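You operate a simulated robot arm through the tools that you are given. There is no shell and no other tool. Be economical: measure what you need, move in short steps, check, and stop when the job is done.

You are at the controls of a simulated two-armed robot. One attempt, no reset.

TASK
On the top of the sink bench, fold the yellow wiping cloth in half.

It is judged by the outcome, as a careful person would: the job done as asked, and still so three seconds after it is handed in. It fails if anything else is knocked over, pushed out of place, dropped, spilled or broken. Flat cloth is picked up by pressing the open fingertips on it (5 to 10 N) and closing them slowly along it; thin cloth reads only 2 to 8 mm in the jaws.

THE ROBOT
Two 7-joint arms with two-finger parallel grippers on one trunk, on a base that drives. Base frame: it is fixed to the floor where the robot stands at the start and does not move with it; the origin is under the middle of the robot, x ahead of it, y to its left, z up; the surface under the hand at the start is at about z = 0.88. Units: m, degrees, N and s.
The left shoulder is at the start at [0.05, 0.168, 1.157], the right one opposite. With the tool pointing down near the work surface each hand reaches from about 0.22 to 0.66 m from the robot's upright axis, wherever it stands, measured 20 degrees to its own side. Places, roughly: top of the sink bench [0.6, 0, 0.9]. Payload 1.57 kg a hand.
The TCP of each hand is the grasp point between the finger pads, 0.03 m short of the fingertips. In the tool frame z runs along the fingers and y along their closing line. The gripper opens to 0.08 m. The fingers are 0.017 m wide and 0.012 m thick; the gripper's body (0.04 by 0.082 m) begins 0.08 m behind the TCP.
Orientation is that of the tool frame in the base frame, as a unit quaternion [w, x, y, z]. With the fingers straight down and closing along the base's y, the tool's x points along the base's -x, its y along +y and its z along -z.

THE INTERFACE
- The arms move only by the tool arm_command. It takes "left_commands", "right_commands" or both (then of equal length, played together; a hand with none holds still); each is a list of rows, each a list of 7 numbers: the turn, a rotation vector about the tool's x, y, z in degrees, then the shift along the tool's x, y, z in mm, then the gripper command, from -1 (shut) to 1 (fully open), values between in proportion. In form: [[wx, wy, wz, x, y, z, grip], ...]. A call has 1 to 12 rows; each row shifts and turns the commanded pose from where the row before left it, along the tool's axes as they then stand. A row lasts 0.2 s, in which the tool goes at most 0.05 m and 8.6 degrees; a call with a longer step from one row to the next is refused whole, and so is a gripper value outside its range. A pose out of reach is approached as far as the arm can. The call stops where the force on the tool passes 40 N (or 10 N more than at its start, if that is more) or the arm is blocked; 0.2 s more then pass. Each finger travels about 0.045 m/s and halts on what it meets, pressing with about 25 N; the grip force reading is that of the motor and also rises with nothing between the fingers. The clock runs only during rows and for 0.2 s after the last one: add rows that do not move to give the fingers time. The reply holds the time, the measured pose of the TCP, the force on the tool along the base axes, the opening and the grip force, in the units named above and with some noise, with the torque about the TCP (base axes, N m) and any sound that the robot's microphone picked up.
- Cameras (640 x 400 px; columns grow to the right, rows downward): "scene" is now at [0.1127, -0.0043, 1.3438]; the picture's right is [0.04, -1.00, 0.00], its down [-0.74, -0.03, -0.68] and it looks along [0.68, 0.03, -0.74] (base axes); focal length 253 px, centre (320, 200). "left" rides on the left gripper at [0.072, 0.007, -0.122] in its tool frame; the picture's right is [-0.09, 1.00, 0.00], its down [-0.84, -0.08, -0.54] and it looks along [-0.54, -0.05, 0.84] (tool axes); focal length 238 px, centre (320, 200). "right" rides on the right gripper at [0.072, -0.007, -0.122] in its tool frame; the picture's right is [0.09, 1.00, 0.00], its down [-0.84, 0.08, -0.54] and it looks along [-0.54, 0.05, 0.84] (tool axes); focal length 238 px, centre (320, 200). There is no depth. A picture from a camera that has moved, and an enlarged one, comes with that camera's place and axes in the base frame and with its lens. The place of the scene camera against the robot may be out by one fixed shift of up to 0.018 m in any direction.
- snapshot(camera): a new picture of that camera. No time passes.
- slide_trunk(by): slides the trunk up (or, below 0, down) by that many m; the arms and the scene camera ride with it, the base frame stays. It gives what a move gives, with no picture.
- steer(legs): drives the robot by 1 to 6 legs, each [ahead, left, turn to the left] in m, m and degrees, along the robot's own axes; the way and the turn of a leg run together, so that a leg with both is an arc; at most 1.5 m and 180 degrees a leg. The arms and the cameras ride along, it lands a little off, and it stops where it bumps. It gives what a move gives.
- aim_head(pan, tilt): turns the head with the scene camera to pan (to the left, within 80 degrees either way) and tilt (down, from -29 to 69), counted from straight ahead of the robot. It gives what a move gives.
- enlarge(camera, box): a new picture of the part [left, top, right, bottom] of that camera's present view, enlarged. No time passes.
- job_done(): hands the job in; it is judged then, once.

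Work in short steps. Places have to be worked out from the pictures, the camera data and where the tool is seen: move nearer, look again, correct. Check each grasp and each placing, and mend what went wrong. You have 120 turns and 108 pictures in all, those below and enlarged ones among them. Open the grippers and draw the arms clear of the work before you hand the job in, unless the task says otherwise; then end with one line.

The tools are called as name(argument=value, ...) on one line, values as JSON. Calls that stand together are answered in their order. arm_command: Moves the arms, as the interface text tells. Its arguments: {"type":"object","properties":{"left_commands":{"type":"array","items":{"type":"array","items":{"type":"number"}}},"right_commands":{"type":"array","items":{"type":"array","items":{"type":"number"}}}},"required":[]} The other tools are called the same way: slide_trunk (by) slides the trunk up or down; steer (legs) drives the base; aim_head (pan, tilt) turns the head that bears the scene camera; snapshot (camera) takes a picture; enlarge (camera, box) takes an enlarged picture of a part of a camera's view; job_done () hands the job in.

At the start:

```text
time: 0.0
left_tool_pos: [0.4676, 0.0792, 1.0156]
left_ee_rot: [0.001, -0.001, 1.0, 0.0]
left_wrist_force: [0.5, 0.2, 0.2]
left_wrist_torque: [0.01, -0.01, -0.01]
left_opening: 0.08
left_grasp_force: 0.1
right_tool_pos: [0.4601, -0.3492, 1.0146]
right_ee_rot: [0.0, -0.001, 1.0, 0.0]
right_wrist_force: [-0.5, -0.7, -0.1]
right_wrist_torque: [0.01, -0.02, 0.01]
right_opening: 0.0799
right_grasp_force: 0.0
trunk travel left (down, up): [-0.325, 0.118]
robot x, y, heading: [-0.0016, -0.0001, 0.0]
head pan, tilt: [2.6, 47.4]
```

scene: 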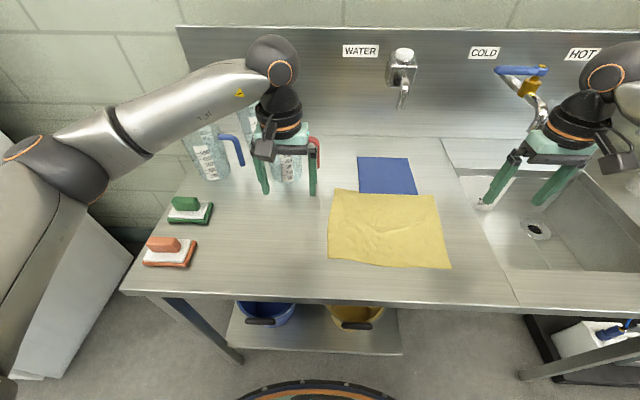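
right: 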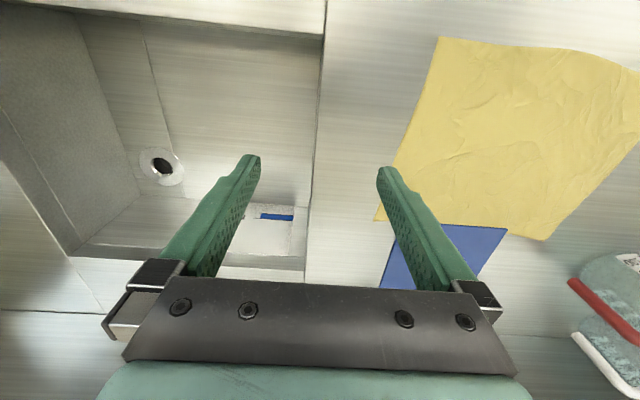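
left: 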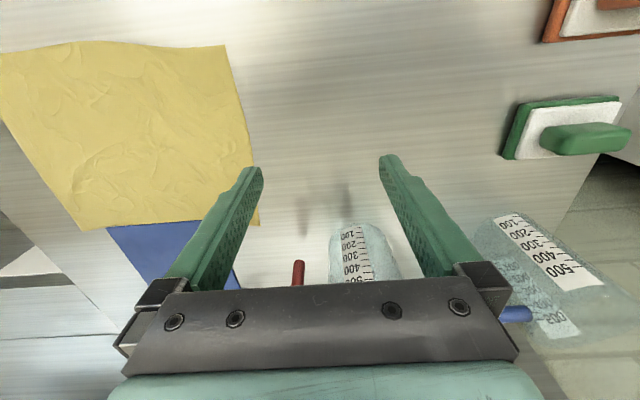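

The yellow cloth lies at about x 0.37–0.58, y −0.27 to −0.01, with the blue cloth just past its far edge. I'll bring both hands above the near corners, still high, and look again.

arm_command(left_commands=[[0, 0, 0, 30, -20, 0, 1], [0, 0, 0, 30, -30, 0, 1], [0, 0, 0, 20, -30, 10, 1], [0, 0, 0, 0, -30, 10, 1], [0, 0, 0, 0, 0, 0, 1]], right_commands=[[0, 0, 0, 30, 20, 0, 1], [0, 0, 0, 30, 35, 0, 1], [0, 0, 0, 10, 35, 10, 1], [0, 0, 0, 0, 30, 10, 1], [0, 0, 0, 0, 0, 0, 1]])

snapshot(camera="left")

snapshot(camera="right")

snapshot(camera="scene")

```text
time: 1.2
left_tool_pos: [0.3895, -0.0293, 0.9962]
left_ee_rot: [0.001, -0.001, 1.0, 0.0]
left_wrist_force: [-0.6, -0.1, -0.8]
left_wrist_torque: [-0.02, 0.02, 0.02]
left_opening: 0.0801
left_grasp_force: 0.1
right_tool_pos: [0.3911, -0.2305, 0.9938]
right_ee_rot: [0.001, 0.001, 1.0, -0.001]
right_wrist_force: [-0.1, 0.0, -0.3]
right_wrist_torque: [-0.01, 0.01, -0.01]
right_opening: 0.0799
right_grasp_force: 0.2
trunk travel left (down, up): [-0.325, 0.118]
robot x, y, heading: [0.002, -0.0008, -0.1]
head pan, tilt: [2.6, 47.4]
```

```text
104 pictures are left
camera left: at [0.3165, -0.0229, 1.1187], right [0.09, 1.0, 0.0], down [0.84, -0.08, 0.54], along [0.54, -0.05, -0.84], focal length 238 px, centre (320, 200)
```

left: 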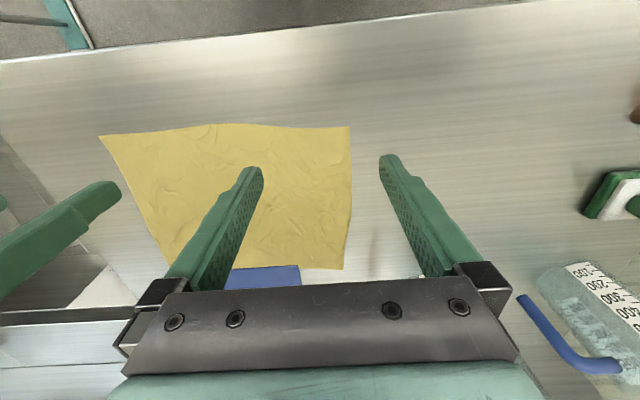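

```text
103 pictures are left
camera right: at [0.3186, -0.2367, 1.1174], right [-0.09, 1.0, 0.0], down [0.84, 0.08, 0.54], along [0.54, 0.05, -0.84], focal length 238 px, centre (320, 200)
```

right: 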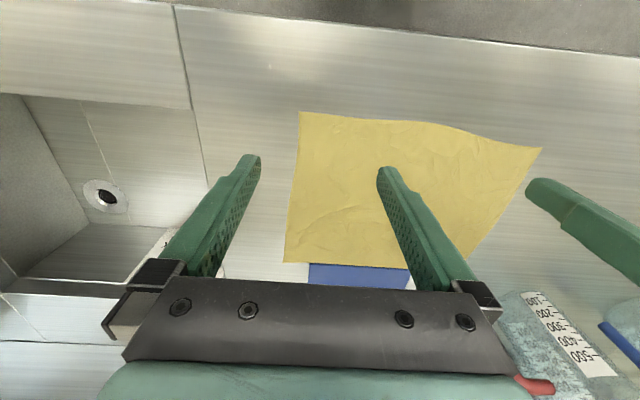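

```text
102 pictures are left
camera scene: at [0.1126, -0.0043, 1.3439], right [0.04, -1.0, 0.0], down [-0.74, -0.03, -0.68], along [0.68, 0.03, -0.74], focal length 253 px, centre (320, 200)
```

scene: 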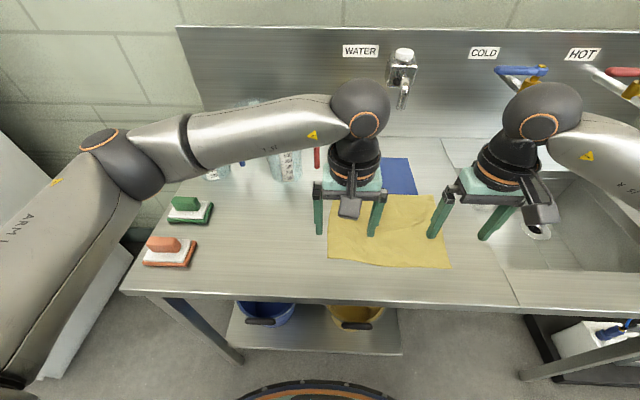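

Both wrist views agree. The corners are near-left (0.386, 0.00), near-right (0.373, −0.252), far-left (0.594, −0.015) and far-right (0.580, −0.263). I'll line up just inside the near corners with the fingers partly open and go down to just above the cloth.

arm_command(left_commands=[[0, 0, 0, -6, 0, 0, -0.2], [0, 0, 0, 0, 0, 20, -0.2], [0, 0, 0, 0, 0, 20, -0.2], [0, 0, 0, 0, 0, 20, -0.2], [0, 0, 0, 0, 0, 14, -0.2], [0, 0, 0, 0, 0, 0, -0.2]], right_commands=[[0, 0, 0, 7, 8, 0, -0.2], [0, 0, 0, 0, 0, 20, -0.2], [0, 0, 0, 0, 0, 20, -0.2], [0, 0, 0, 0, 0, 20, -0.2], [0, 0, 0, 0, 0, 12, -0.2], [0, 0, 0, 0, 0, 0, -0.2]])

snapshot(camera="left")

snapshot(camera="right")

```text
time: 2.6
left_tool_pos: [0.3933, -0.0313, 0.9219]
left_ee_rot: [0.001, 0.0, 1.0, 0.0]
left_wrist_force: [-0.4, 0.7, -0.8]
left_wrist_torque: [0.04, 0.0, -0.01]
left_opening: 0.032
left_grasp_force: 0.1
right_tool_pos: [0.386, -0.2214, 0.9223]
right_ee_rot: [0.0, -0.001, 1.0, 0.0]
right_wrist_force: [-0.4, -0.5, 0.3]
right_wrist_torque: [-0.01, 0.02, 0.01]
right_opening: 0.0321
right_grasp_force: 0.0
trunk travel left (down, up): [-0.325, 0.118]
robot x, y, heading: [0.0023, 0.002, -0.0]
head pan, tilt: [2.6, 47.4]
```

```text
101 pictures are left
camera left: at [0.321, -0.0237, 1.0435], right [0.09, 1.0, 0.0], down [0.84, -0.08, 0.54], along [0.54, -0.05, -0.84], focal length 238 px, centre (320, 200)
```

left: 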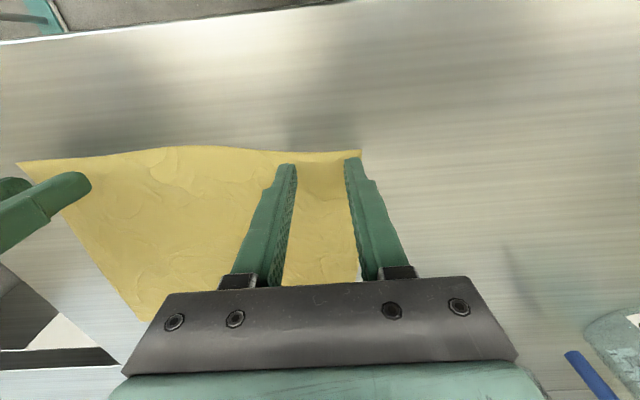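

```text
100 pictures are left
camera right: at [0.3129, -0.2281, 1.0454], right [-0.09, 1.0, 0.0], down [0.84, 0.08, 0.54], along [0.54, 0.05, -0.84], focal length 238 px, centre (320, 200)
```

right: 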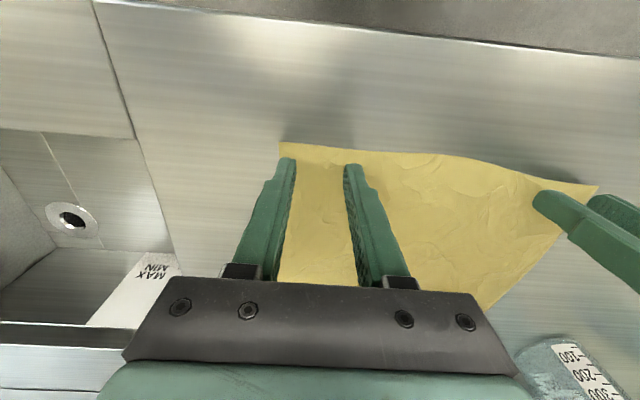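

The fingers sit over the corners but close to the side edges, so I'll shift inward slightly and press down gently.

arm_command(left_commands=[[0, 0, 0, -4, -7, 0, -0.2], [0, 0, 0, 0, 0, 5, -0.2], [0, 0, 0, 0, 0, 4, -0.2], [0, 0, 0, 0, 0, 3, -0.2], [0, 0, 0, 0, 0, 0, -0.2]], right_commands=[[0, 0, 0, 0, 5, 0, -0.2], [0, 0, 0, 0, 0, 5, -0.2], [0, 0, 0, 0, 0, 4, -0.2], [0, 0, 0, 0, 0, 3, -0.2], [0, 0, 0, 0, 0, 0, -0.2]])

```text
time: 3.8
left_tool_pos: [0.3982, -0.037, 0.9113]
left_ee_rot: [0.001, 0.0, 1.0, -0.001]
left_wrist_force: [0.2, 1.9, 16.3]
left_wrist_torque: [0.22, 0.02, 0.01]
left_opening: 0.0318
left_grasp_force: 0.0
right_tool_pos: [0.3846, -0.2164, 0.9117]
right_ee_rot: [0.001, 0.0, 1.0, 0.0]
right_wrist_force: [0.4, -0.3, 3.2]
right_wrist_torque: [-0.04, -0.04, 0.01]
right_opening: 0.0321
right_grasp_force: 0.0
trunk travel left (down, up): [-0.325, 0.118]
robot x, y, heading: [-0.0014, -0.0036, -0.3]
head pan, tilt: [2.6, 47.4]
```

Left presses at 16 N and right at 3 N. I'll trim both towards about 8 N and close slowly.

arm_command(left_commands=[[0, 0, 0, 0, 0, -0.7, -0.2], [0, 0, 0, 0, 0, 0, -0.2]], right_commands=[[0, 0, 0, 0, 0, 0.6, -0.2], [0, 0, 0, 0, 0, 0, -0.2]])

```text
time: 4.4
left_tool_pos: [0.3984, -0.036, 0.9113]
left_ee_rot: [0.001, 0.0, 1.0, -0.001]
left_wrist_force: [2.2, -0.1, 16.9]
left_wrist_torque: [0.14, -0.05, -0.05]
left_opening: 0.0317
left_grasp_force: 0.0
right_tool_pos: [0.3834, -0.2164, 0.9118]
right_ee_rot: [0.002, 0.001, 1.0, 0.0]
right_wrist_force: [1.2, -0.6, 10.1]
right_wrist_torque: [-0.01, -0.02, -0.03]
right_opening: 0.0321
right_grasp_force: 0.1
trunk travel left (down, up): [-0.325, 0.118]
robot x, y, heading: [-0.002, 0.0011, -0.0]
head pan, tilt: [2.6, 47.4]
```

Right is at 10 N, which is good. Left is still at 17 N, so I'll ease it up a bit more.

arm_command(left_commands=[[0, 0, 0, 0, 0, -1, -0.2], [0, 0, 0, 0, 0, 0, -0.2]])

```text
time: 5.0
left_tool_pos: [0.397, -0.0374, 0.9111]
left_ee_rot: [0.001, 0.0, 1.0, 0.0]
left_wrist_force: [2.1, -0.3, 12.9]
left_wrist_torque: [0.03, -0.09, -0.02]
left_opening: 0.0321
left_grasp_force: 0.1
right_tool_pos: [0.385, -0.217, 0.9108]
right_ee_rot: [0.002, 0.001, 1.0, 0.0]
right_wrist_force: [1.6, -1.1, 14.8]
right_wrist_torque: [0.0, -0.03, 0.01]
right_opening: 0.032
right_grasp_force: 0.0
trunk travel left (down, up): [-0.325, 0.118]
robot x, y, heading: [-0.0009, 0.0004, -0.3]
head pan, tilt: [2.6, 47.4]
```

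Both are around 13–15 N and drifting a little. I'll ease off 0.5 mm each and close slowly.

arm_command(left_commands=[[0, 0, 0, 0, 0, -0.6, -0.25], [0, 0, 0, 0, 0, 0, -0.32], [0, 0, 0, 0, 0, 0, -0.4], [0, 0, 0, 0, 0, 0, -0.48], [0, 0, 0, 0, 0, 0, -0.56], [0, 0, 0, 0, 0, 0, -0.64], [0, 0, 0, 0, 0, 0, -0.72], [0, 0, 0, 0, 0, 0, -0.8], [0, 0, 0, 0, 0, 0, -0.88], [0, 0, 0, 0, 0, 0, -0.95], [0, 0, 0, 0, 0, 0, -1], [0, 0, 0, 0, 0, 0, -1]], right_commands=[[0, 0, 0, 0, 0, -0.8, -0.25], [0, 0, 0, 0, 0, 0, -0.32], [0, 0, 0, 0, 0, 0, -0.4], [0, 0, 0, 0, 0, 0, -0.48], [0, 0, 0, 0, 0, 0, -0.56], [0, 0, 0, 0, 0, 0, -0.64], [0, 0, 0, 0, 0, 0, -0.72], [0, 0, 0, 0, 0, 0, -0.8], [0, 0, 0, 0, 0, 0, -0.88], [0, 0, 0, 0, 0, 0, -0.95], [0, 0, 0, 0, 0, 0, -1], [0, 0, 0, 0, 0, 0, -1]])

snapshot(camera="left")

snapshot(camera="right")

```text
time: 7.6
left_tool_pos: [0.3971, -0.0384, 0.9112]
left_ee_rot: [0.001, 0.0, 1.0, 0.001]
left_wrist_force: [0.3, 0.5, -0.3]
left_wrist_torque: [0.02, -0.03, -0.01]
left_opening: 0.0001
left_grasp_force: 20.8
right_tool_pos: [0.3844, -0.2161, 0.9116]
right_ee_rot: [0.002, 0.001, 1.0, 0.0]
right_wrist_force: [-0.8, -0.7, 11.9]
right_wrist_torque: [-0.02, 0.01, -0.03]
right_opening: 0.0
right_grasp_force: 21.4
trunk travel left (down, up): [-0.325, 0.118]
robot x, y, heading: [-0.0024, 0.0002, 0.1]
head pan, tilt: [2.6, 47.4]
```

```text
99 pictures are left
camera left: at [0.3244, -0.0308, 1.0339], right [0.09, 1.0, 0.0], down [0.84, -0.08, 0.54], along [0.54, -0.05, -0.84], focal length 238 px, centre (320, 200)
```

left: 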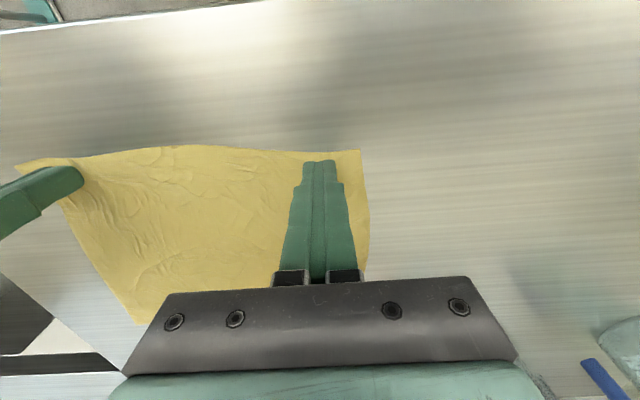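

```text
98 pictures are left
camera right: at [0.3122, -0.2229, 1.0338], right [-0.09, 1.0, 0.0], down [0.84, 0.08, 0.54], along [0.54, 0.05, -0.84], focal length 238 px, centre (320, 200)
```

right: 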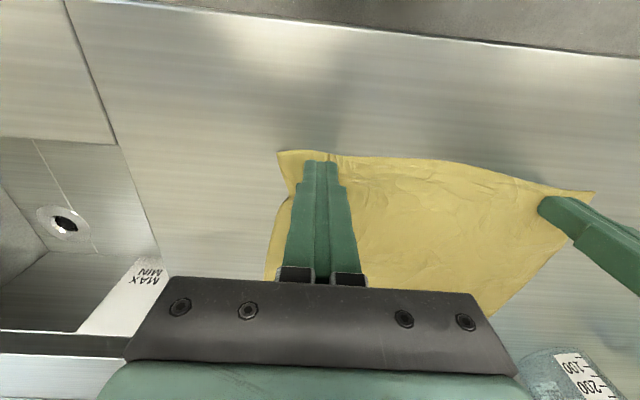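

Both jaws read 0, so nothing was caught and the left hand lost its pressure while closing. I'll lift slightly, open wider (~50 mm), and press again a little further in.

arm_command(left_commands=[[0, 0, 0, 0, 0, -8, -1], [0, 0, 0, 0, -5, 0, 0.2], [0, 0, 0, 0, 0, 0, 0.2], [0, 0, 0, 0, 0, 4, 0.2], [0, 0, 0, 0, 0, 4, 0.2], [0, 0, 0, 0, 0, 0.8, 0.2], [0, 0, 0, 0, 0, 0, 0.2], [0, 0, 0, 0, 0, 0, 0.2], [0, 0, 0, 0, 0, 0, 0.2]], right_commands=[[0, 0, 0, 0, 0, -8, -1], [0, 0, 0, 0, 4, 0, 0.2], [0, 0, 0, 0, 0, 0, 0.2], [0, 0, 0, 0, 0, 4, 0.2], [0, 0, 0, 0, 0, 4, 0.2], [0, 0, 0, 0, 0, 0, 0.2], [0, 0, 0, 0, 0, 0, 0.2], [0, 0, 0, 0, 0, 0, 0.2], [0, 0, 0, 0, 0, 0, 0.2]])

snapshot(camera="left")

snapshot(camera="right")

```text
time: 9.6
left_tool_pos: [0.3969, -0.0436, 0.9108]
left_ee_rot: [0.0, 0.0, 1.0, 0.0]
left_wrist_force: [-0.7, -0.2, 2.0]
left_wrist_torque: [0.02, 0.02, -0.01]
left_opening: 0.048
left_grasp_force: 0.1
right_tool_pos: [0.386, -0.2115, 0.9105]
right_ee_rot: [0.001, 0.0, 1.0, 0.0]
right_wrist_force: [0.2, -0.1, 7.0]
right_wrist_torque: [-0.02, -0.06, 0.03]
right_opening: 0.0481
right_grasp_force: 0.0
trunk travel left (down, up): [-0.325, 0.118]
robot x, y, heading: [0.0026, 0.002, -0.1]
head pan, tilt: [2.6, 47.4]
```

```text
97 pictures are left
camera left: at [0.3245, -0.0364, 1.0336], right [0.09, 1.0, 0.0], down [0.84, -0.08, 0.54], along [0.54, -0.05, -0.84], focal length 238 px, centre (320, 200)
```

left: 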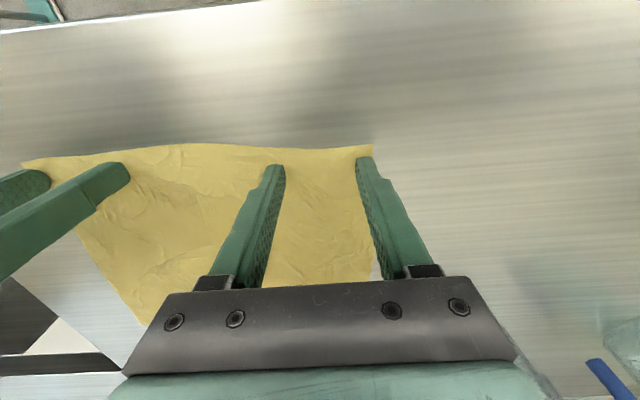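

```text
96 pictures are left
camera right: at [0.3124, -0.2192, 1.0338], right [-0.09, 1.0, 0.0], down [0.84, 0.08, 0.54], along [0.54, 0.05, -0.84], focal length 238 px, centre (320, 200)
```

right: 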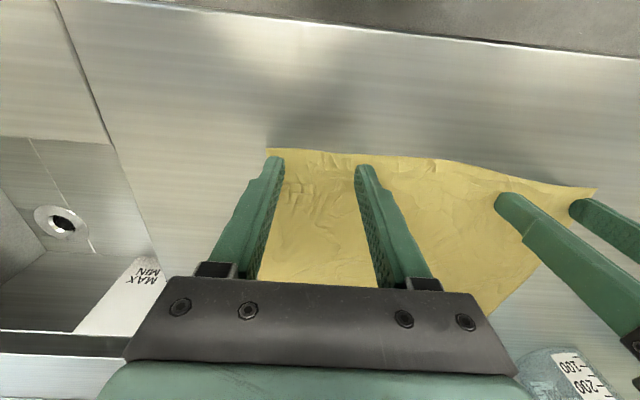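

The wrinkles show the right hand did drag cloth. The left outer finger is too near the side edge, so I'll move the left hand 10 mm inward and press, and add a touch of pressure on the right.

arm_command(left_commands=[[0, 0, 0, 0, 0, -5, 0.2], [0, 0, 0, -2, -10, 0, 0.2], [0, 0, 0, 0, 0, 4, 0.2], [0, 0, 0, 0, 0, 2, 0.2], [0, 0, 0, 0, 0, 0, 0.2], [0, 0, 0, 0, 0, 0, 0.2]], right_commands=[[0, 0, 0, 0, 0, -5, 0.2], [0, 0, 0, 0, 3, 0, 0.2], [0, 0, 0, 0, 0, 4, 0.2], [0, 0, 0, 0, 0, 1.3, 0.2], [0, 0, 0, 0, 0, 0, 0.2], [0, 0, 0, 0, 0, 0, 0.2]])

```text
time: 11.0
left_tool_pos: [0.3991, -0.0524, 0.9108]
left_ee_rot: [0.002, 0.0, 1.0, -0.002]
left_wrist_force: [2.2, -1.2, 13.6]
left_wrist_torque: [0.19, -0.01, -0.05]
left_opening: 0.0483
left_grasp_force: 0.0
right_tool_pos: [0.3847, -0.2093, 0.9106]
right_ee_rot: [0.001, 0.001, 1.0, 0.0]
right_wrist_force: [0.9, -1.7, 6.1]
right_wrist_torque: [-0.01, -0.06, 0.0]
right_opening: 0.0483
right_grasp_force: 0.0
trunk travel left (down, up): [-0.325, 0.118]
robot x, y, heading: [0.0009, 0.0013, 0.0]
head pan, tilt: [2.6, 47.4]
```

Forces are usable (14 N and 6 N). I'll close slowly part way while holding the press, then read.

arm_command(left_commands=[[0, 0, 0, 0, 0, -0.2, 0.12], [0, 0, 0, 0, 0, 0, 0.05], [0, 0, 0, 0, 0, 0, -0.02], [0, 0, 0, 0, 0, 0, -0.09], [0, 0, 0, 0, 0, 0, -0.16], [0, 0, 0, 0, 0, 0, -0.23], [0, 0, 0, 0, 0, 0, -0.3], [0, 0, 0, 0, 0, 0, -0.37], [0, 0, 0, 0, 0, 0, -0.44], [0, 0, 0, 0, 0, 0, -0.5]], right_commands=[[0, 0, 0, 0, 0, 0.4, 0.12], [0, 0, 0, 0, 0, 0, 0.05], [0, 0, 0, 0, 0, 0, -0.02], [0, 0, 0, 0, 0, 0, -0.09], [0, 0, 0, 0, 0, 0, -0.16], [0, 0, 0, 0, 0, 0, -0.23], [0, 0, 0, 0, 0, 0, -0.3], [0, 0, 0, 0, 0, 0, -0.37], [0, 0, 0, 0, 0, 0, -0.44], [0, 0, 0, 0, 0, 0, -0.5]])

enlarge(camera="left", box=[220, 110, 420, 235])

enlarge(camera="right", box=[220, 110, 420, 235])

```text
time: 13.2
left_tool_pos: [0.3972, -0.0521, 0.9117]
left_ee_rot: [0.001, 0.0, 1.0, -0.001]
left_wrist_force: [-0.6, -5.1, 20.7]
left_wrist_torque: [-0.06, 0.05, 0.01]
left_opening: 0.0207
left_grasp_force: 2.2
right_tool_pos: [0.3839, -0.2091, 0.9109]
right_ee_rot: [0.002, 0.001, 1.0, -0.001]
right_wrist_force: [1.1, 3.2, 11.8]
right_wrist_torque: [0.15, 0.02, -0.02]
right_opening: 0.0219
right_grasp_force: 1.6
trunk travel left (down, up): [-0.325, 0.118]
robot x, y, heading: [-0.0003, 0.0025, -0.0]
head pan, tilt: [2.6, 47.4]
```

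```text
3.20 times, centred on (320, 172) of left
camera zoom: at [0.3246, -0.0458, 1.0334], right [0.09, 1.0, 0.0], down [0.84, -0.08, 0.54], along [0.54, -0.05, -0.84], focal length 763 px, centre (320, 288)
```

zoom: 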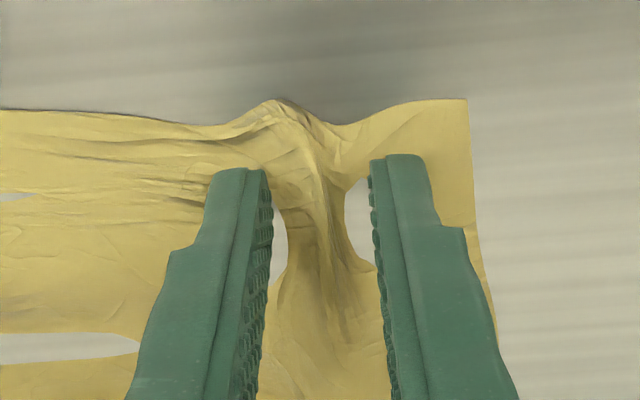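

```text
3.20 times, centred on (320, 172) of right
camera zoom: at [0.3108, -0.2158, 1.0337], right [-0.09, 1.0, 0.0], down [0.84, 0.08, 0.54], along [0.54, 0.05, -0.84], focal length 763 px, centre (320, 288)
```

zoom: 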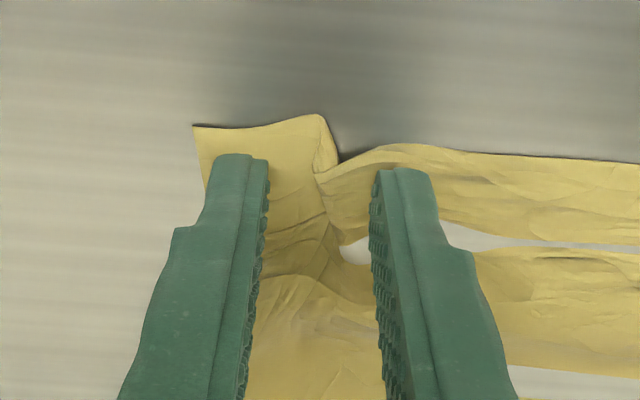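

Ridges are forming between both pairs of fingers. I'll keep closing slowly.

arm_command(left_commands=[[0, 0, 0, 0, 0, 0, -0.56], [0, 0, 0, 0, 0, 0, -0.62], [0, 0, 0, 0, 0, 0, -0.68], [0, 0, 0, 0, 0, 0, -0.74], [0, 0, 0, 0, 0, 0, -0.8], [0, 0, 0, 0, 0, 0, -0.86], [0, 0, 0, 0, 0, 0, -0.92], [0, 0, 0, 0, 0, 0, -1], [0, 0, 0, 0, 0, 0, -1], [0, 0, 0, 0, 0, 0, -1]], right_commands=[[0, 0, 0, 0, 0, 0, -0.56], [0, 0, 0, 0, 0, 0, -0.62], [0, 0, 0, 0, 0, 0, -0.68], [0, 0, 0, 0, 0, 0, -0.74], [0, 0, 0, 0, 0, 0, -0.8], [0, 0, 0, 0, 0, 0, -0.86], [0, 0, 0, 0, 0, 0, -0.92], [0, 0, 0, 0, 0, 0, -1], [0, 0, 0, 0, 0, 0, -1], [0, 0, 0, 0, 0, 0, -1]])

enlarge(camera="left", box=[220, 110, 420, 235])

enlarge(camera="right", box=[220, 110, 420, 235])

```text
time: 15.4
left_tool_pos: [0.3968, -0.0522, 0.9119]
left_ee_rot: [0.002, 0.0, 1.0, -0.002]
left_wrist_force: [0.1, -5.6, 18.7]
left_wrist_torque: [-0.19, 0.11, -0.06]
left_opening: 0.0019
left_grasp_force: 23.9
right_tool_pos: [0.3836, -0.2074, 0.911]
right_ee_rot: [0.002, 0.001, 1.0, 0.0]
right_wrist_force: [0.4, 4.7, 20.1]
right_wrist_torque: [0.17, 0.05, -0.02]
right_opening: 0.0
right_grasp_force: 21.2
trunk travel left (down, up): [-0.325, 0.118]
robot x, y, heading: [0.0005, -0.0016, 0.1]
head pan, tilt: [2.6, 47.4]
```

```text
3.20 times, centred on (320, 172) of left
camera zoom: at [0.3244, -0.0456, 1.0335], right [0.09, 1.0, 0.0], down [0.83, -0.08, 0.55], along [0.54, -0.05, -0.84], focal length 763 px, centre (320, 288)
```

zoom: 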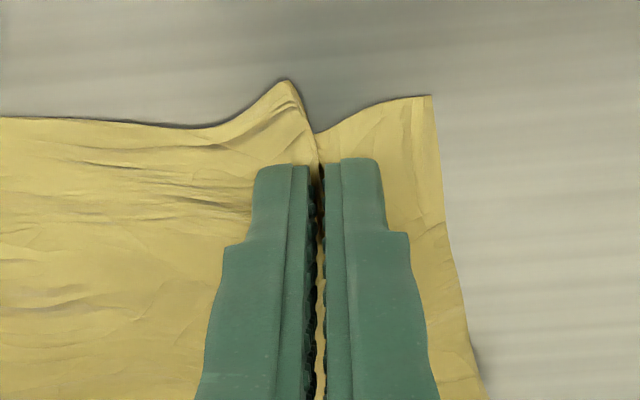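

```text
3.20 times, centred on (320, 172) of right
camera zoom: at [0.3106, -0.2153, 1.034], right [-0.09, 1.0, 0.0], down [0.83, 0.08, 0.55], along [0.54, 0.05, -0.84], focal length 763 px, centre (320, 288)
```

zoom: 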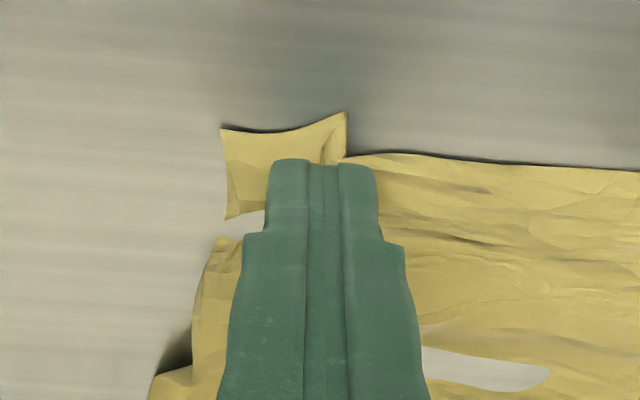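

Left has the cloth (1.9 mm). Right missed (0 mm), so I'll hold left, ease its press, and retry right a bit deeper and wider.

arm_command(left_commands=[[0, 0, 0, 0, 0, -2, -1], [0, 0, 0, 0, 0, 0, -1], [0, 0, 0, 0, 0, 0, -1], [0, 0, 0, 0, 0, 0, -1], [0, 0, 0, 0, 0, 0, -1], [0, 0, 0, 0, 0, 0, -1], [0, 0, 0, 0, 0, 0, -1], [0, 0, 0, 0, 0, 0, -1], [0, 0, 0, 0, 0, 0, -1]], right_commands=[[0, 0, 0, 0, 0, -8, -1], [0, 0, 0, -6, 0, 0, 0.3], [0, 0, 0, 0, 0, 0, 0.3], [0, 0, 0, 0, 0, 0, 0.3], [0, 0, 0, 0, 0, 0, 0.3], [0, 0, 0, 0, 0, 4, 0.3], [0, 0, 0, 0, 0, 3.5, 0.3], [0, 0, 0, 0, 0, 0, 0.3], [0, 0, 0, 0, 0, 0, 0.3]])

snapshot(camera="right")

```text
time: 17.4
left_tool_pos: [0.3988, -0.0527, 0.9112]
left_ee_rot: [0.001, 0.0, 1.0, 0.0]
left_wrist_force: [-1.1, 0.1, 0.3]
left_wrist_torque: [-0.01, -0.01, 0.03]
left_opening: 0.0016
left_grasp_force: 23.9
right_tool_pos: [0.3914, -0.2082, 0.9102]
right_ee_rot: [0.0, 0.001, 1.0, 0.0]
right_wrist_force: [0.2, -0.1, 4.3]
right_wrist_torque: [0.14, 0.01, 0.01]
right_opening: 0.0525
right_grasp_force: 0.0
trunk travel left (down, up): [-0.325, 0.118]
robot x, y, heading: [-0.0002, -0.0009, 0.1]
head pan, tilt: [2.6, 47.4]
```

```text
91 pictures are left
camera right: at [0.318, -0.2155, 1.0338], right [-0.09, 1.0, 0.0], down [0.84, 0.08, 0.54], along [0.54, 0.05, -0.84], focal length 238 px, centre (320, 200)
```

right: 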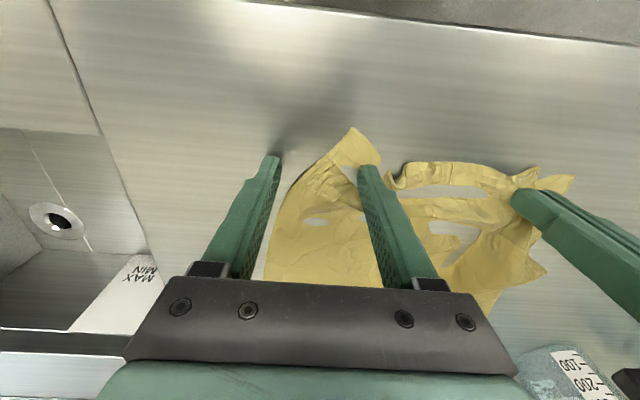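

The right corner got dragged inward. I'll lift the right hand and look at it before trying again.

arm_command(right_commands=[[0, 0, 0, 0, 0, -25, 0.3], [0, 0, 0, 0, -10, -25, 0.3], [0, 0, 0, 0, 0, 0, 0.3]])

snapshot(camera="right")

snapshot(camera="scene")

```text
time: 18.2
left_tool_pos: [0.3987, -0.0515, 0.9119]
left_ee_rot: [0.0, -0.001, 1.0, 0.0]
left_wrist_force: [0.2, 1.0, 0.5]
left_wrist_torque: [0.01, 0.01, -0.01]
left_opening: 0.0017
left_grasp_force: 23.3
right_tool_pos: [0.3897, -0.2195, 0.9604]
right_ee_rot: [0.001, -0.001, 1.0, 0.0]
right_wrist_force: [-0.1, -0.3, 0.1]
right_wrist_torque: [-0.01, 0.03, -0.01]
right_opening: 0.0522
right_grasp_force: 0.0
trunk travel left (down, up): [-0.325, 0.118]
robot x, y, heading: [-0.0008, -0.0007, -0.0]
head pan, tilt: [2.6, 47.4]
```

```text
90 pictures are left
camera right: at [0.3182, -0.2267, 1.084], right [-0.09, 1.0, 0.0], down [0.84, 0.08, 0.54], along [0.54, 0.05, -0.84], focal length 238 px, centre (320, 200)
```

right: 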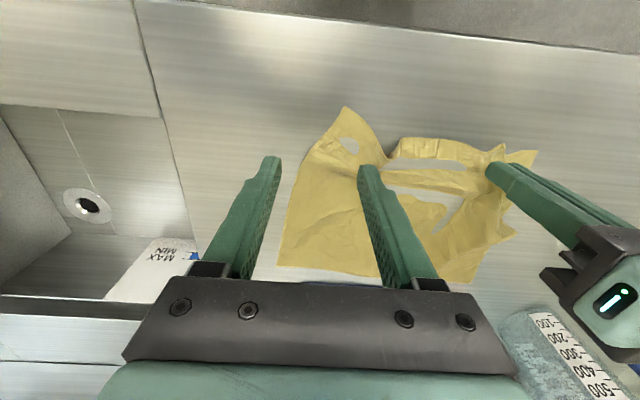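

```text
89 pictures are left
camera scene: at [0.1127, -0.0043, 1.3438], right [0.04, -1.0, 0.0], down [-0.74, -0.03, -0.68], along [0.68, 0.03, -0.74], focal length 253 px, centre (320, 200)
```

scene: 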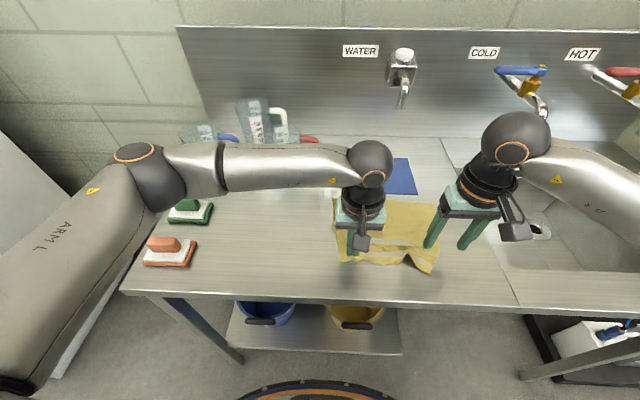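

The bottles behind the left arm look different from before, so I'll check them closely.

enlarge(camera="scene", box=[150, 80, 350, 205])

snapshot(camera="left")

```text
3.20 times, centred on (250, 142) of scene
camera zoom: at [0.1127, -0.0043, 1.3438], right [0.04, -1.0, 0.0], down [-0.74, -0.03, -0.68], along [0.68, 0.03, -0.74], focal length 811 px, centre (544, 384)
```

zoom: 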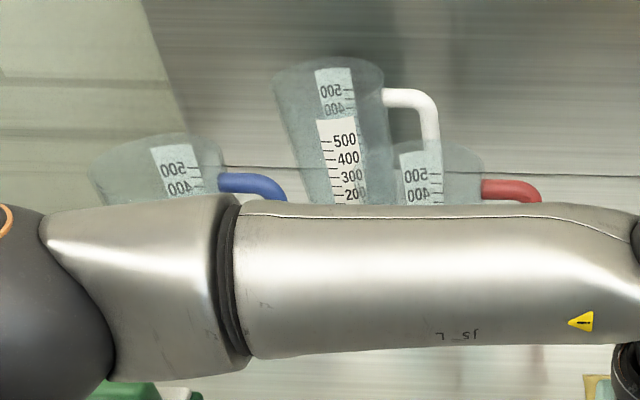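

```text
87 pictures are left
camera left: at [0.3258, -0.0458, 1.0343], right [0.09, 1.0, 0.0], down [0.84, -0.08, 0.54], along [0.54, -0.05, -0.84], focal length 238 px, centre (320, 200)
```

left: 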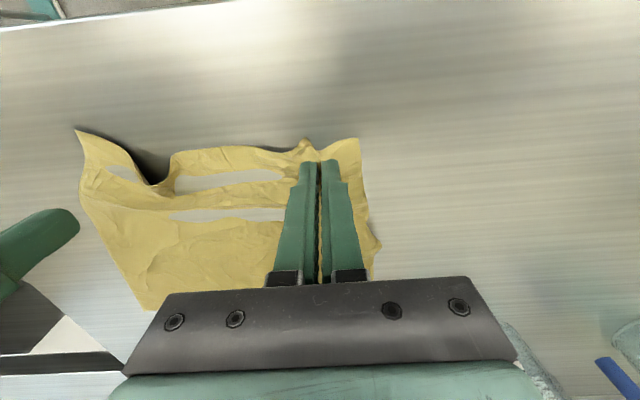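

All three jugs are upright and were just hidden earlier. The right corner lobe now spans y −0.23 to −0.16 at x≈0.39, so I'll put the right fingers over it and press more firmly, as worked on the left.

arm_command(right_commands=[[0, 0, 0, 0, 24, 0, 0.1], [0, 0, 0, 0, 0, 25, 0.1], [0, 0, 0, 0, 0, 20, 0.1], [0, 0, 0, 0, 0, 4, 0.1], [0, 0, 0, 0, 0, 2, 0.1], [0, 0, 0, 0, 0, 0.7, 0.1], [0, 0, 0, 0, 0, 0, 0.1]])

snapshot(camera="right")

```text
time: 19.8
left_tool_pos: [0.3979, -0.0514, 0.9121]
left_ee_rot: [0.0, 0.0, 1.0, 0.0]
left_wrist_force: [0.2, 0.1, -0.7]
left_wrist_torque: [-0.06, 0.0, 0.0]
left_opening: 0.0019
left_grasp_force: 23.8
right_tool_pos: [0.3922, -0.1946, 0.9103]
right_ee_rot: [0.002, 0.0, 1.0, 0.001]
right_wrist_force: [-1.2, -0.3, 15.1]
right_wrist_torque: [0.4, -0.02, 0.04]
right_opening: 0.0435
right_grasp_force: 0.0
trunk travel left (down, up): [-0.325, 0.118]
robot x, y, heading: [0.0004, 0.0, 0.1]
head pan, tilt: [2.6, 47.4]
```

```text
86 pictures are left
camera right: at [0.3183, -0.2012, 1.0338], right [-0.09, 1.0, 0.0], down [0.83, 0.08, 0.55], along [0.54, 0.05, -0.84], focal length 238 px, centre (320, 200)
```

right: 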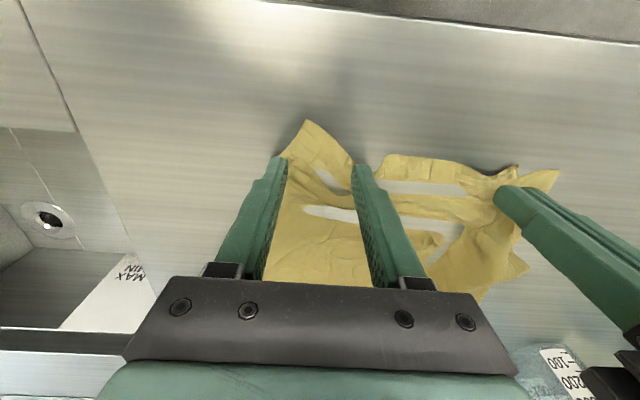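

The torque shows nearly all the load on the inner finger. I'll roll the hand by about 0.6° to load both fingers and read again.

arm_command(right_commands=[[-0.6, 0, 0, 0, 0, 0, 0.1], [0, 0, 0, 0, 0, 0, 0.1], [0, 0, 0, 0, 0, 0, 0.1]])

```text
time: 20.6
left_tool_pos: [0.3984, -0.0513, 0.9131]
left_ee_rot: [0.0, 0.001, 1.0, -0.001]
left_wrist_force: [-0.2, 0.3, 0.9]
left_wrist_torque: [-0.03, 0.02, 0.04]
left_opening: 0.0019
left_grasp_force: 23.9
right_tool_pos: [0.391, -0.1944, 0.9108]
right_ee_rot: [0.002, 0.001, 1.0, 0.005]
right_wrist_force: [4.0, -0.5, 21.9]
right_wrist_torque: [-0.42, -0.1, 0.07]
right_opening: 0.0434
right_grasp_force: 0.1
trunk travel left (down, up): [-0.325, 0.118]
robot x, y, heading: [0.0018, -0.0015, 0.1]
head pan, tilt: [2.6, 47.4]
```

That swung past to the outer finger, so I'll roll back 0.25°, ease the press slightly, and close slowly.

arm_command(right_commands=[[0.25, 0, 0, 0, 0, -0.4, 0.1], [0, 0, 0, 0, 0, 0, 0.02], [0, 0, 0, 0, 0, 0, -0.06], [0, 0, 0, 0, 0, 0, -0.14], [0, 0, 0, 0, 0, 0, -0.21], [0, 0, 0, 0, 0, 0, -0.28], [0, 0, 0, 0, 0, 0, -0.35], [0, 0, 0, 0, 0, 0, -0.42], [0, 0, 0, 0, 0, 0, -0.48], [0, 0, 0, 0, 0, 0, -0.54]])

enlarge(camera="right", box=[220, 110, 420, 235])

```text
time: 22.8
left_tool_pos: [0.3981, -0.0515, 0.9126]
left_ee_rot: [0.001, 0.0, 1.0, -0.001]
left_wrist_force: [-0.3, -1.7, 0.9]
left_wrist_torque: [-0.08, 0.02, -0.02]
left_opening: 0.0019
left_grasp_force: 23.1
right_tool_pos: [0.3916, -0.1937, 0.9106]
right_ee_rot: [0.002, 0.001, 1.0, 0.002]
right_wrist_force: [-1.1, 1.4, 21.9]
right_wrist_torque: [0.08, -0.03, -0.01]
right_opening: 0.0168
right_grasp_force: 0.0
trunk travel left (down, up): [-0.325, 0.118]
robot x, y, heading: [0.0028, -0.0008, -0.0]
head pan, tilt: [2.6, 47.4]
```

```text
3.20 times, centred on (320, 172) of right
camera zoom: at [0.3178, -0.2023, 1.0337], right [-0.09, 1.0, 0.01], down [0.84, 0.07, 0.54], along [0.54, 0.05, -0.84], focal length 763 px, centre (320, 288)
```

zoom: 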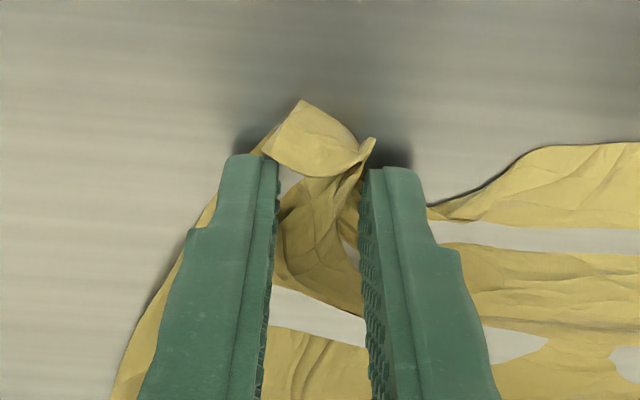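

A good fold of the corner is between the fingers, so I'll finish closing.

arm_command(right_commands=[[0, 0, 0, 0, 0, 0, -0.6], [0, 0, 0, 0, 0, 0, -0.66], [0, 0, 0, 0, 0, 0, -0.72], [0, 0, 0, 0, 0, 0, -0.78], [0, 0, 0, 0, 0, 0, -0.84], [0, 0, 0, 0, 0, 0, -0.9], [0, 0, 0, 0, 0, 0, -1], [0, 0, 0, 0, 0, 0, -1], [0, 0, 0, 0, 0, 0, -1]])

snapshot(camera="right")

```text
time: 24.8
left_tool_pos: [0.3979, -0.0508, 0.9131]
left_ee_rot: [0.0, -0.001, 1.0, 0.0]
left_wrist_force: [-0.4, -1.3, 1.5]
left_wrist_torque: [-0.05, -0.02, 0.01]
left_opening: 0.0019
left_grasp_force: 23.3
right_tool_pos: [0.3913, -0.1945, 0.9113]
right_ee_rot: [0.001, 0.001, 1.0, 0.003]
right_wrist_force: [1.1, -0.8, 21.3]
right_wrist_torque: [-0.07, 0.0, 0.0]
right_opening: 0.002
right_grasp_force: 23.1
trunk travel left (down, up): [-0.325, 0.118]
robot x, y, heading: [0.0015, -0.0015, 0.2]
head pan, tilt: [2.6, 47.4]
```

```text
84 pictures are left
camera right: at [0.3178, -0.2023, 1.0336], right [-0.09, 1.0, 0.01], down [0.84, 0.07, 0.54], along [0.54, 0.05, -0.84], focal length 238 px, centre (320, 200)
```

right: 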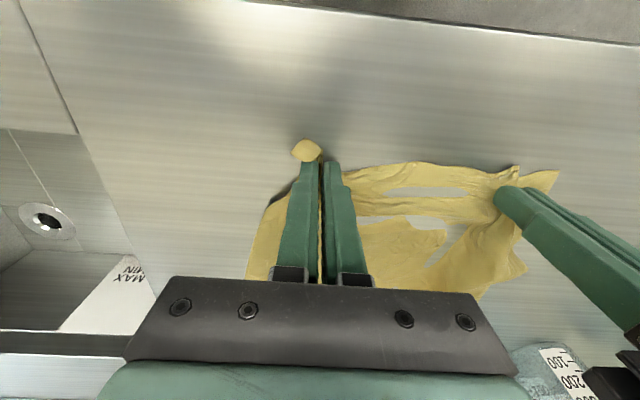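

Both hands hold cloth at about 2 mm. I'll lift both a little, spread them to straighten the edge, and check.

arm_command(left_commands=[[0, 0, 0, 0, 0, -15, -1], [0, 0, 0, 0, 3, -15, -1], [0, 0, 0, 0, 3, -15, -1], [0, 0, 0, 0, 4, -10, -1], [0, 0, 0, 0, 0, 0, -1]], right_commands=[[0.35, 0, 0, 0, 0, -15, -1], [0, 0, 0, 0, -3, -15, -1], [0, 0, 0, 0, -4, -15, -1], [0, 0, 0, 0, -5, -10, -1], [0, 0, 0, 0, 0, 0, -1]])

snapshot(camera="scene")

snapshot(camera="right")

snapshot(camera="left")

```text
time: 26.0
left_tool_pos: [0.3997, -0.0443, 0.9683]
left_ee_rot: [0.0, 0.002, 1.0, -0.003]
left_wrist_force: [-0.4, -17.5, -1.2]
left_wrist_torque: [-0.5, 0.0, -0.13]
left_opening: 0.0017
left_grasp_force: 23.3
right_tool_pos: [0.3917, -0.2051, 0.9652]
right_ee_rot: [0.001, -0.002, 1.0, 0.003]
right_wrist_force: [1.1, 16.4, 0.6]
right_wrist_torque: [0.52, -0.02, 0.15]
right_opening: 0.0022
right_grasp_force: 23.7
trunk travel left (down, up): [-0.325, 0.118]
robot x, y, heading: [-0.0007, 0.0026, 0.0]
head pan, tilt: [2.6, 47.4]
```

```text
83 pictures are left
camera scene: at [0.1127, -0.0043, 1.3438], right [0.04, -1.0, 0.0], down [-0.74, -0.03, -0.68], along [0.68, 0.03, -0.74], focal length 253 px, centre (320, 200)
```

scene: 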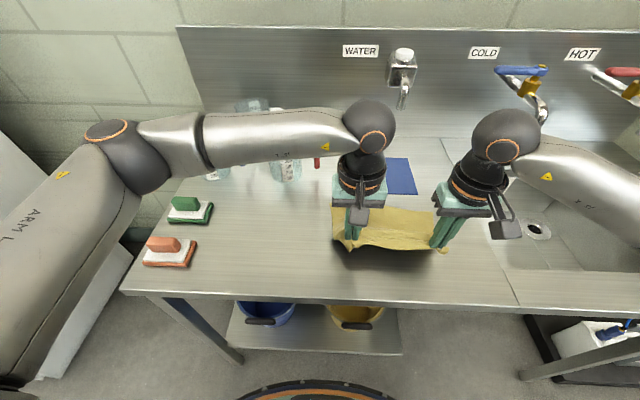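

```text
82 pictures are left
camera right: at [0.3182, -0.2128, 1.0874], right [-0.09, 1.0, 0.01], down [0.84, 0.08, 0.54], along [0.54, 0.06, -0.84], focal length 238 px, centre (320, 200)
```

right: 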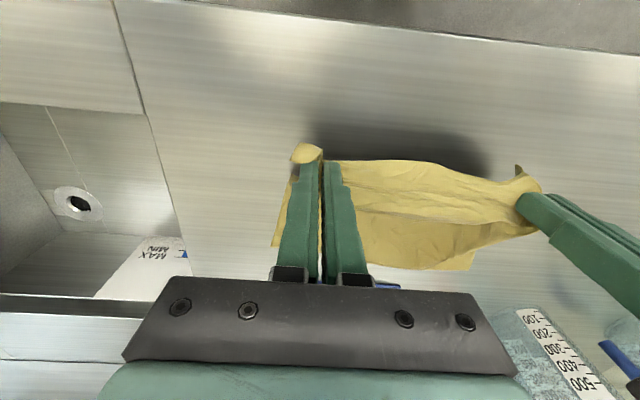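

```text
81 pictures are left
camera left: at [0.3274, -0.0369, 1.0902], right [0.09, 1.0, -0.01], down [0.84, -0.08, 0.54], along [0.54, -0.06, -0.84], focal length 238 px, centre (320, 200)
```

left: 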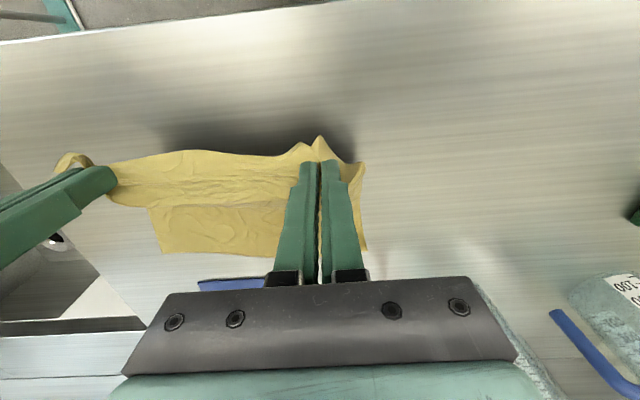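

The edge is taut and both grips hold. The far edge now lies from about (0.54, 0.00) to (0.52, −0.255). I'll slacken slightly and carry the near edge up and over towards it.

arm_command(left_commands=[[0, 0, 0, -15, -1, -15, -1], [0, 0, 0, -15, 0, -15, -1], [0, 0, 0, -20, 0, 0, -1], [0, 0, 0, -20, 0, 0, -1], [0, 0, 0, -15, 0, 12, -1], [0, 0, 0, -15, 0, 13, -1], [0, 0, 0, -15, 0, 15, -1], [0, 0, 0, -12, 0, 15, -1], [0, 0, 0, 0, 0, 0, -1]], right_commands=[[0, 0, 0, -15, 1, -15, -1], [0, 0, 0, -15, 0, -15, -1], [0, 0, 0, -20, 0, 0, -1], [0, 0, 0, -20, 0, 0, -1], [0, 0, 0, -15, 0, 12, -1], [0, 0, 0, -15, 0, 13, -1], [0, 0, 0, -12, 0, 15, -1], [0, 0, 0, -8, 0, 15, -1], [0, 0, 0, 0, 0, 0, -1]])

snapshot(camera="scene")

snapshot(camera="right")

snapshot(camera="left")

```text
time: 28.0
left_tool_pos: [0.5261, -0.046, 0.9427]
left_ee_rot: [0.0, 0.002, 1.0, -0.001]
left_wrist_force: [-1.8, -13.8, -0.8]
left_wrist_torque: [-0.48, 0.05, -0.13]
left_opening: 0.0017
left_grasp_force: 23.1
right_tool_pos: [0.5114, -0.2052, 0.94]
right_ee_rot: [0.0, -0.001, 1.0, 0.0]
right_wrist_force: [1.5, 14.9, 0.4]
right_wrist_torque: [0.43, -0.05, 0.14]
right_opening: 0.0024
right_grasp_force: 23.9
trunk travel left (down, up): [-0.325, 0.118]
robot x, y, heading: [-0.0004, 0.0002, 0.2]
head pan, tilt: [2.6, 47.4]
```

```text
80 pictures are left
camera scene: at [0.1126, -0.0043, 1.3439], right [0.04, -1.0, 0.0], down [-0.74, -0.03, -0.68], along [0.68, 0.03, -0.74], focal length 253 px, centre (320, 200)
```

scene: 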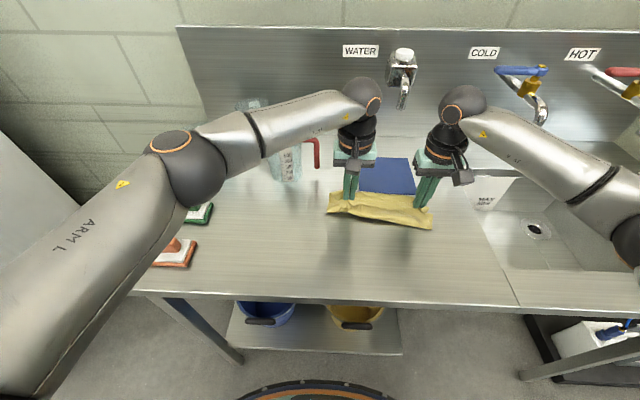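

```text
79 pictures are left
camera right: at [0.4386, -0.2123, 1.0625], right [-0.09, 1.0, 0.0], down [0.84, 0.08, 0.54], along [0.54, 0.05, -0.84], focal length 238 px, centre (320, 200)
```

right: 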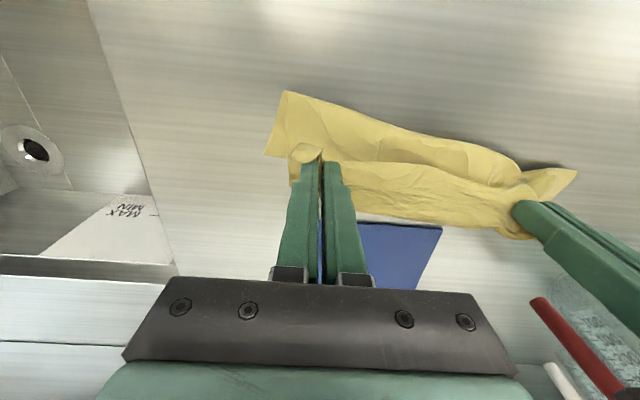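

```text
78 pictures are left
camera left: at [0.4535, -0.0388, 1.0661], right [0.09, 1.0, 0.0], down [0.84, -0.08, 0.54], along [0.54, -0.05, -0.84], focal length 238 px, centre (320, 200)
```

left: 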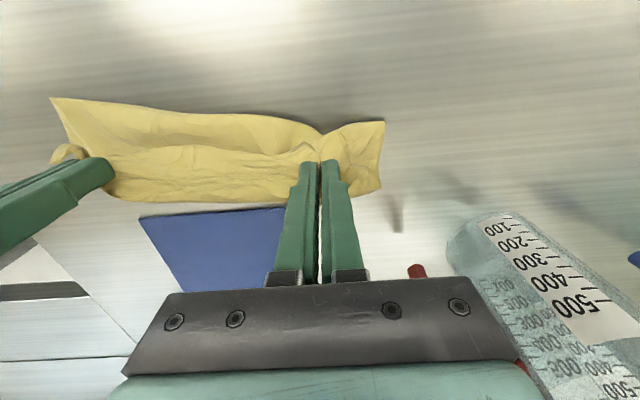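

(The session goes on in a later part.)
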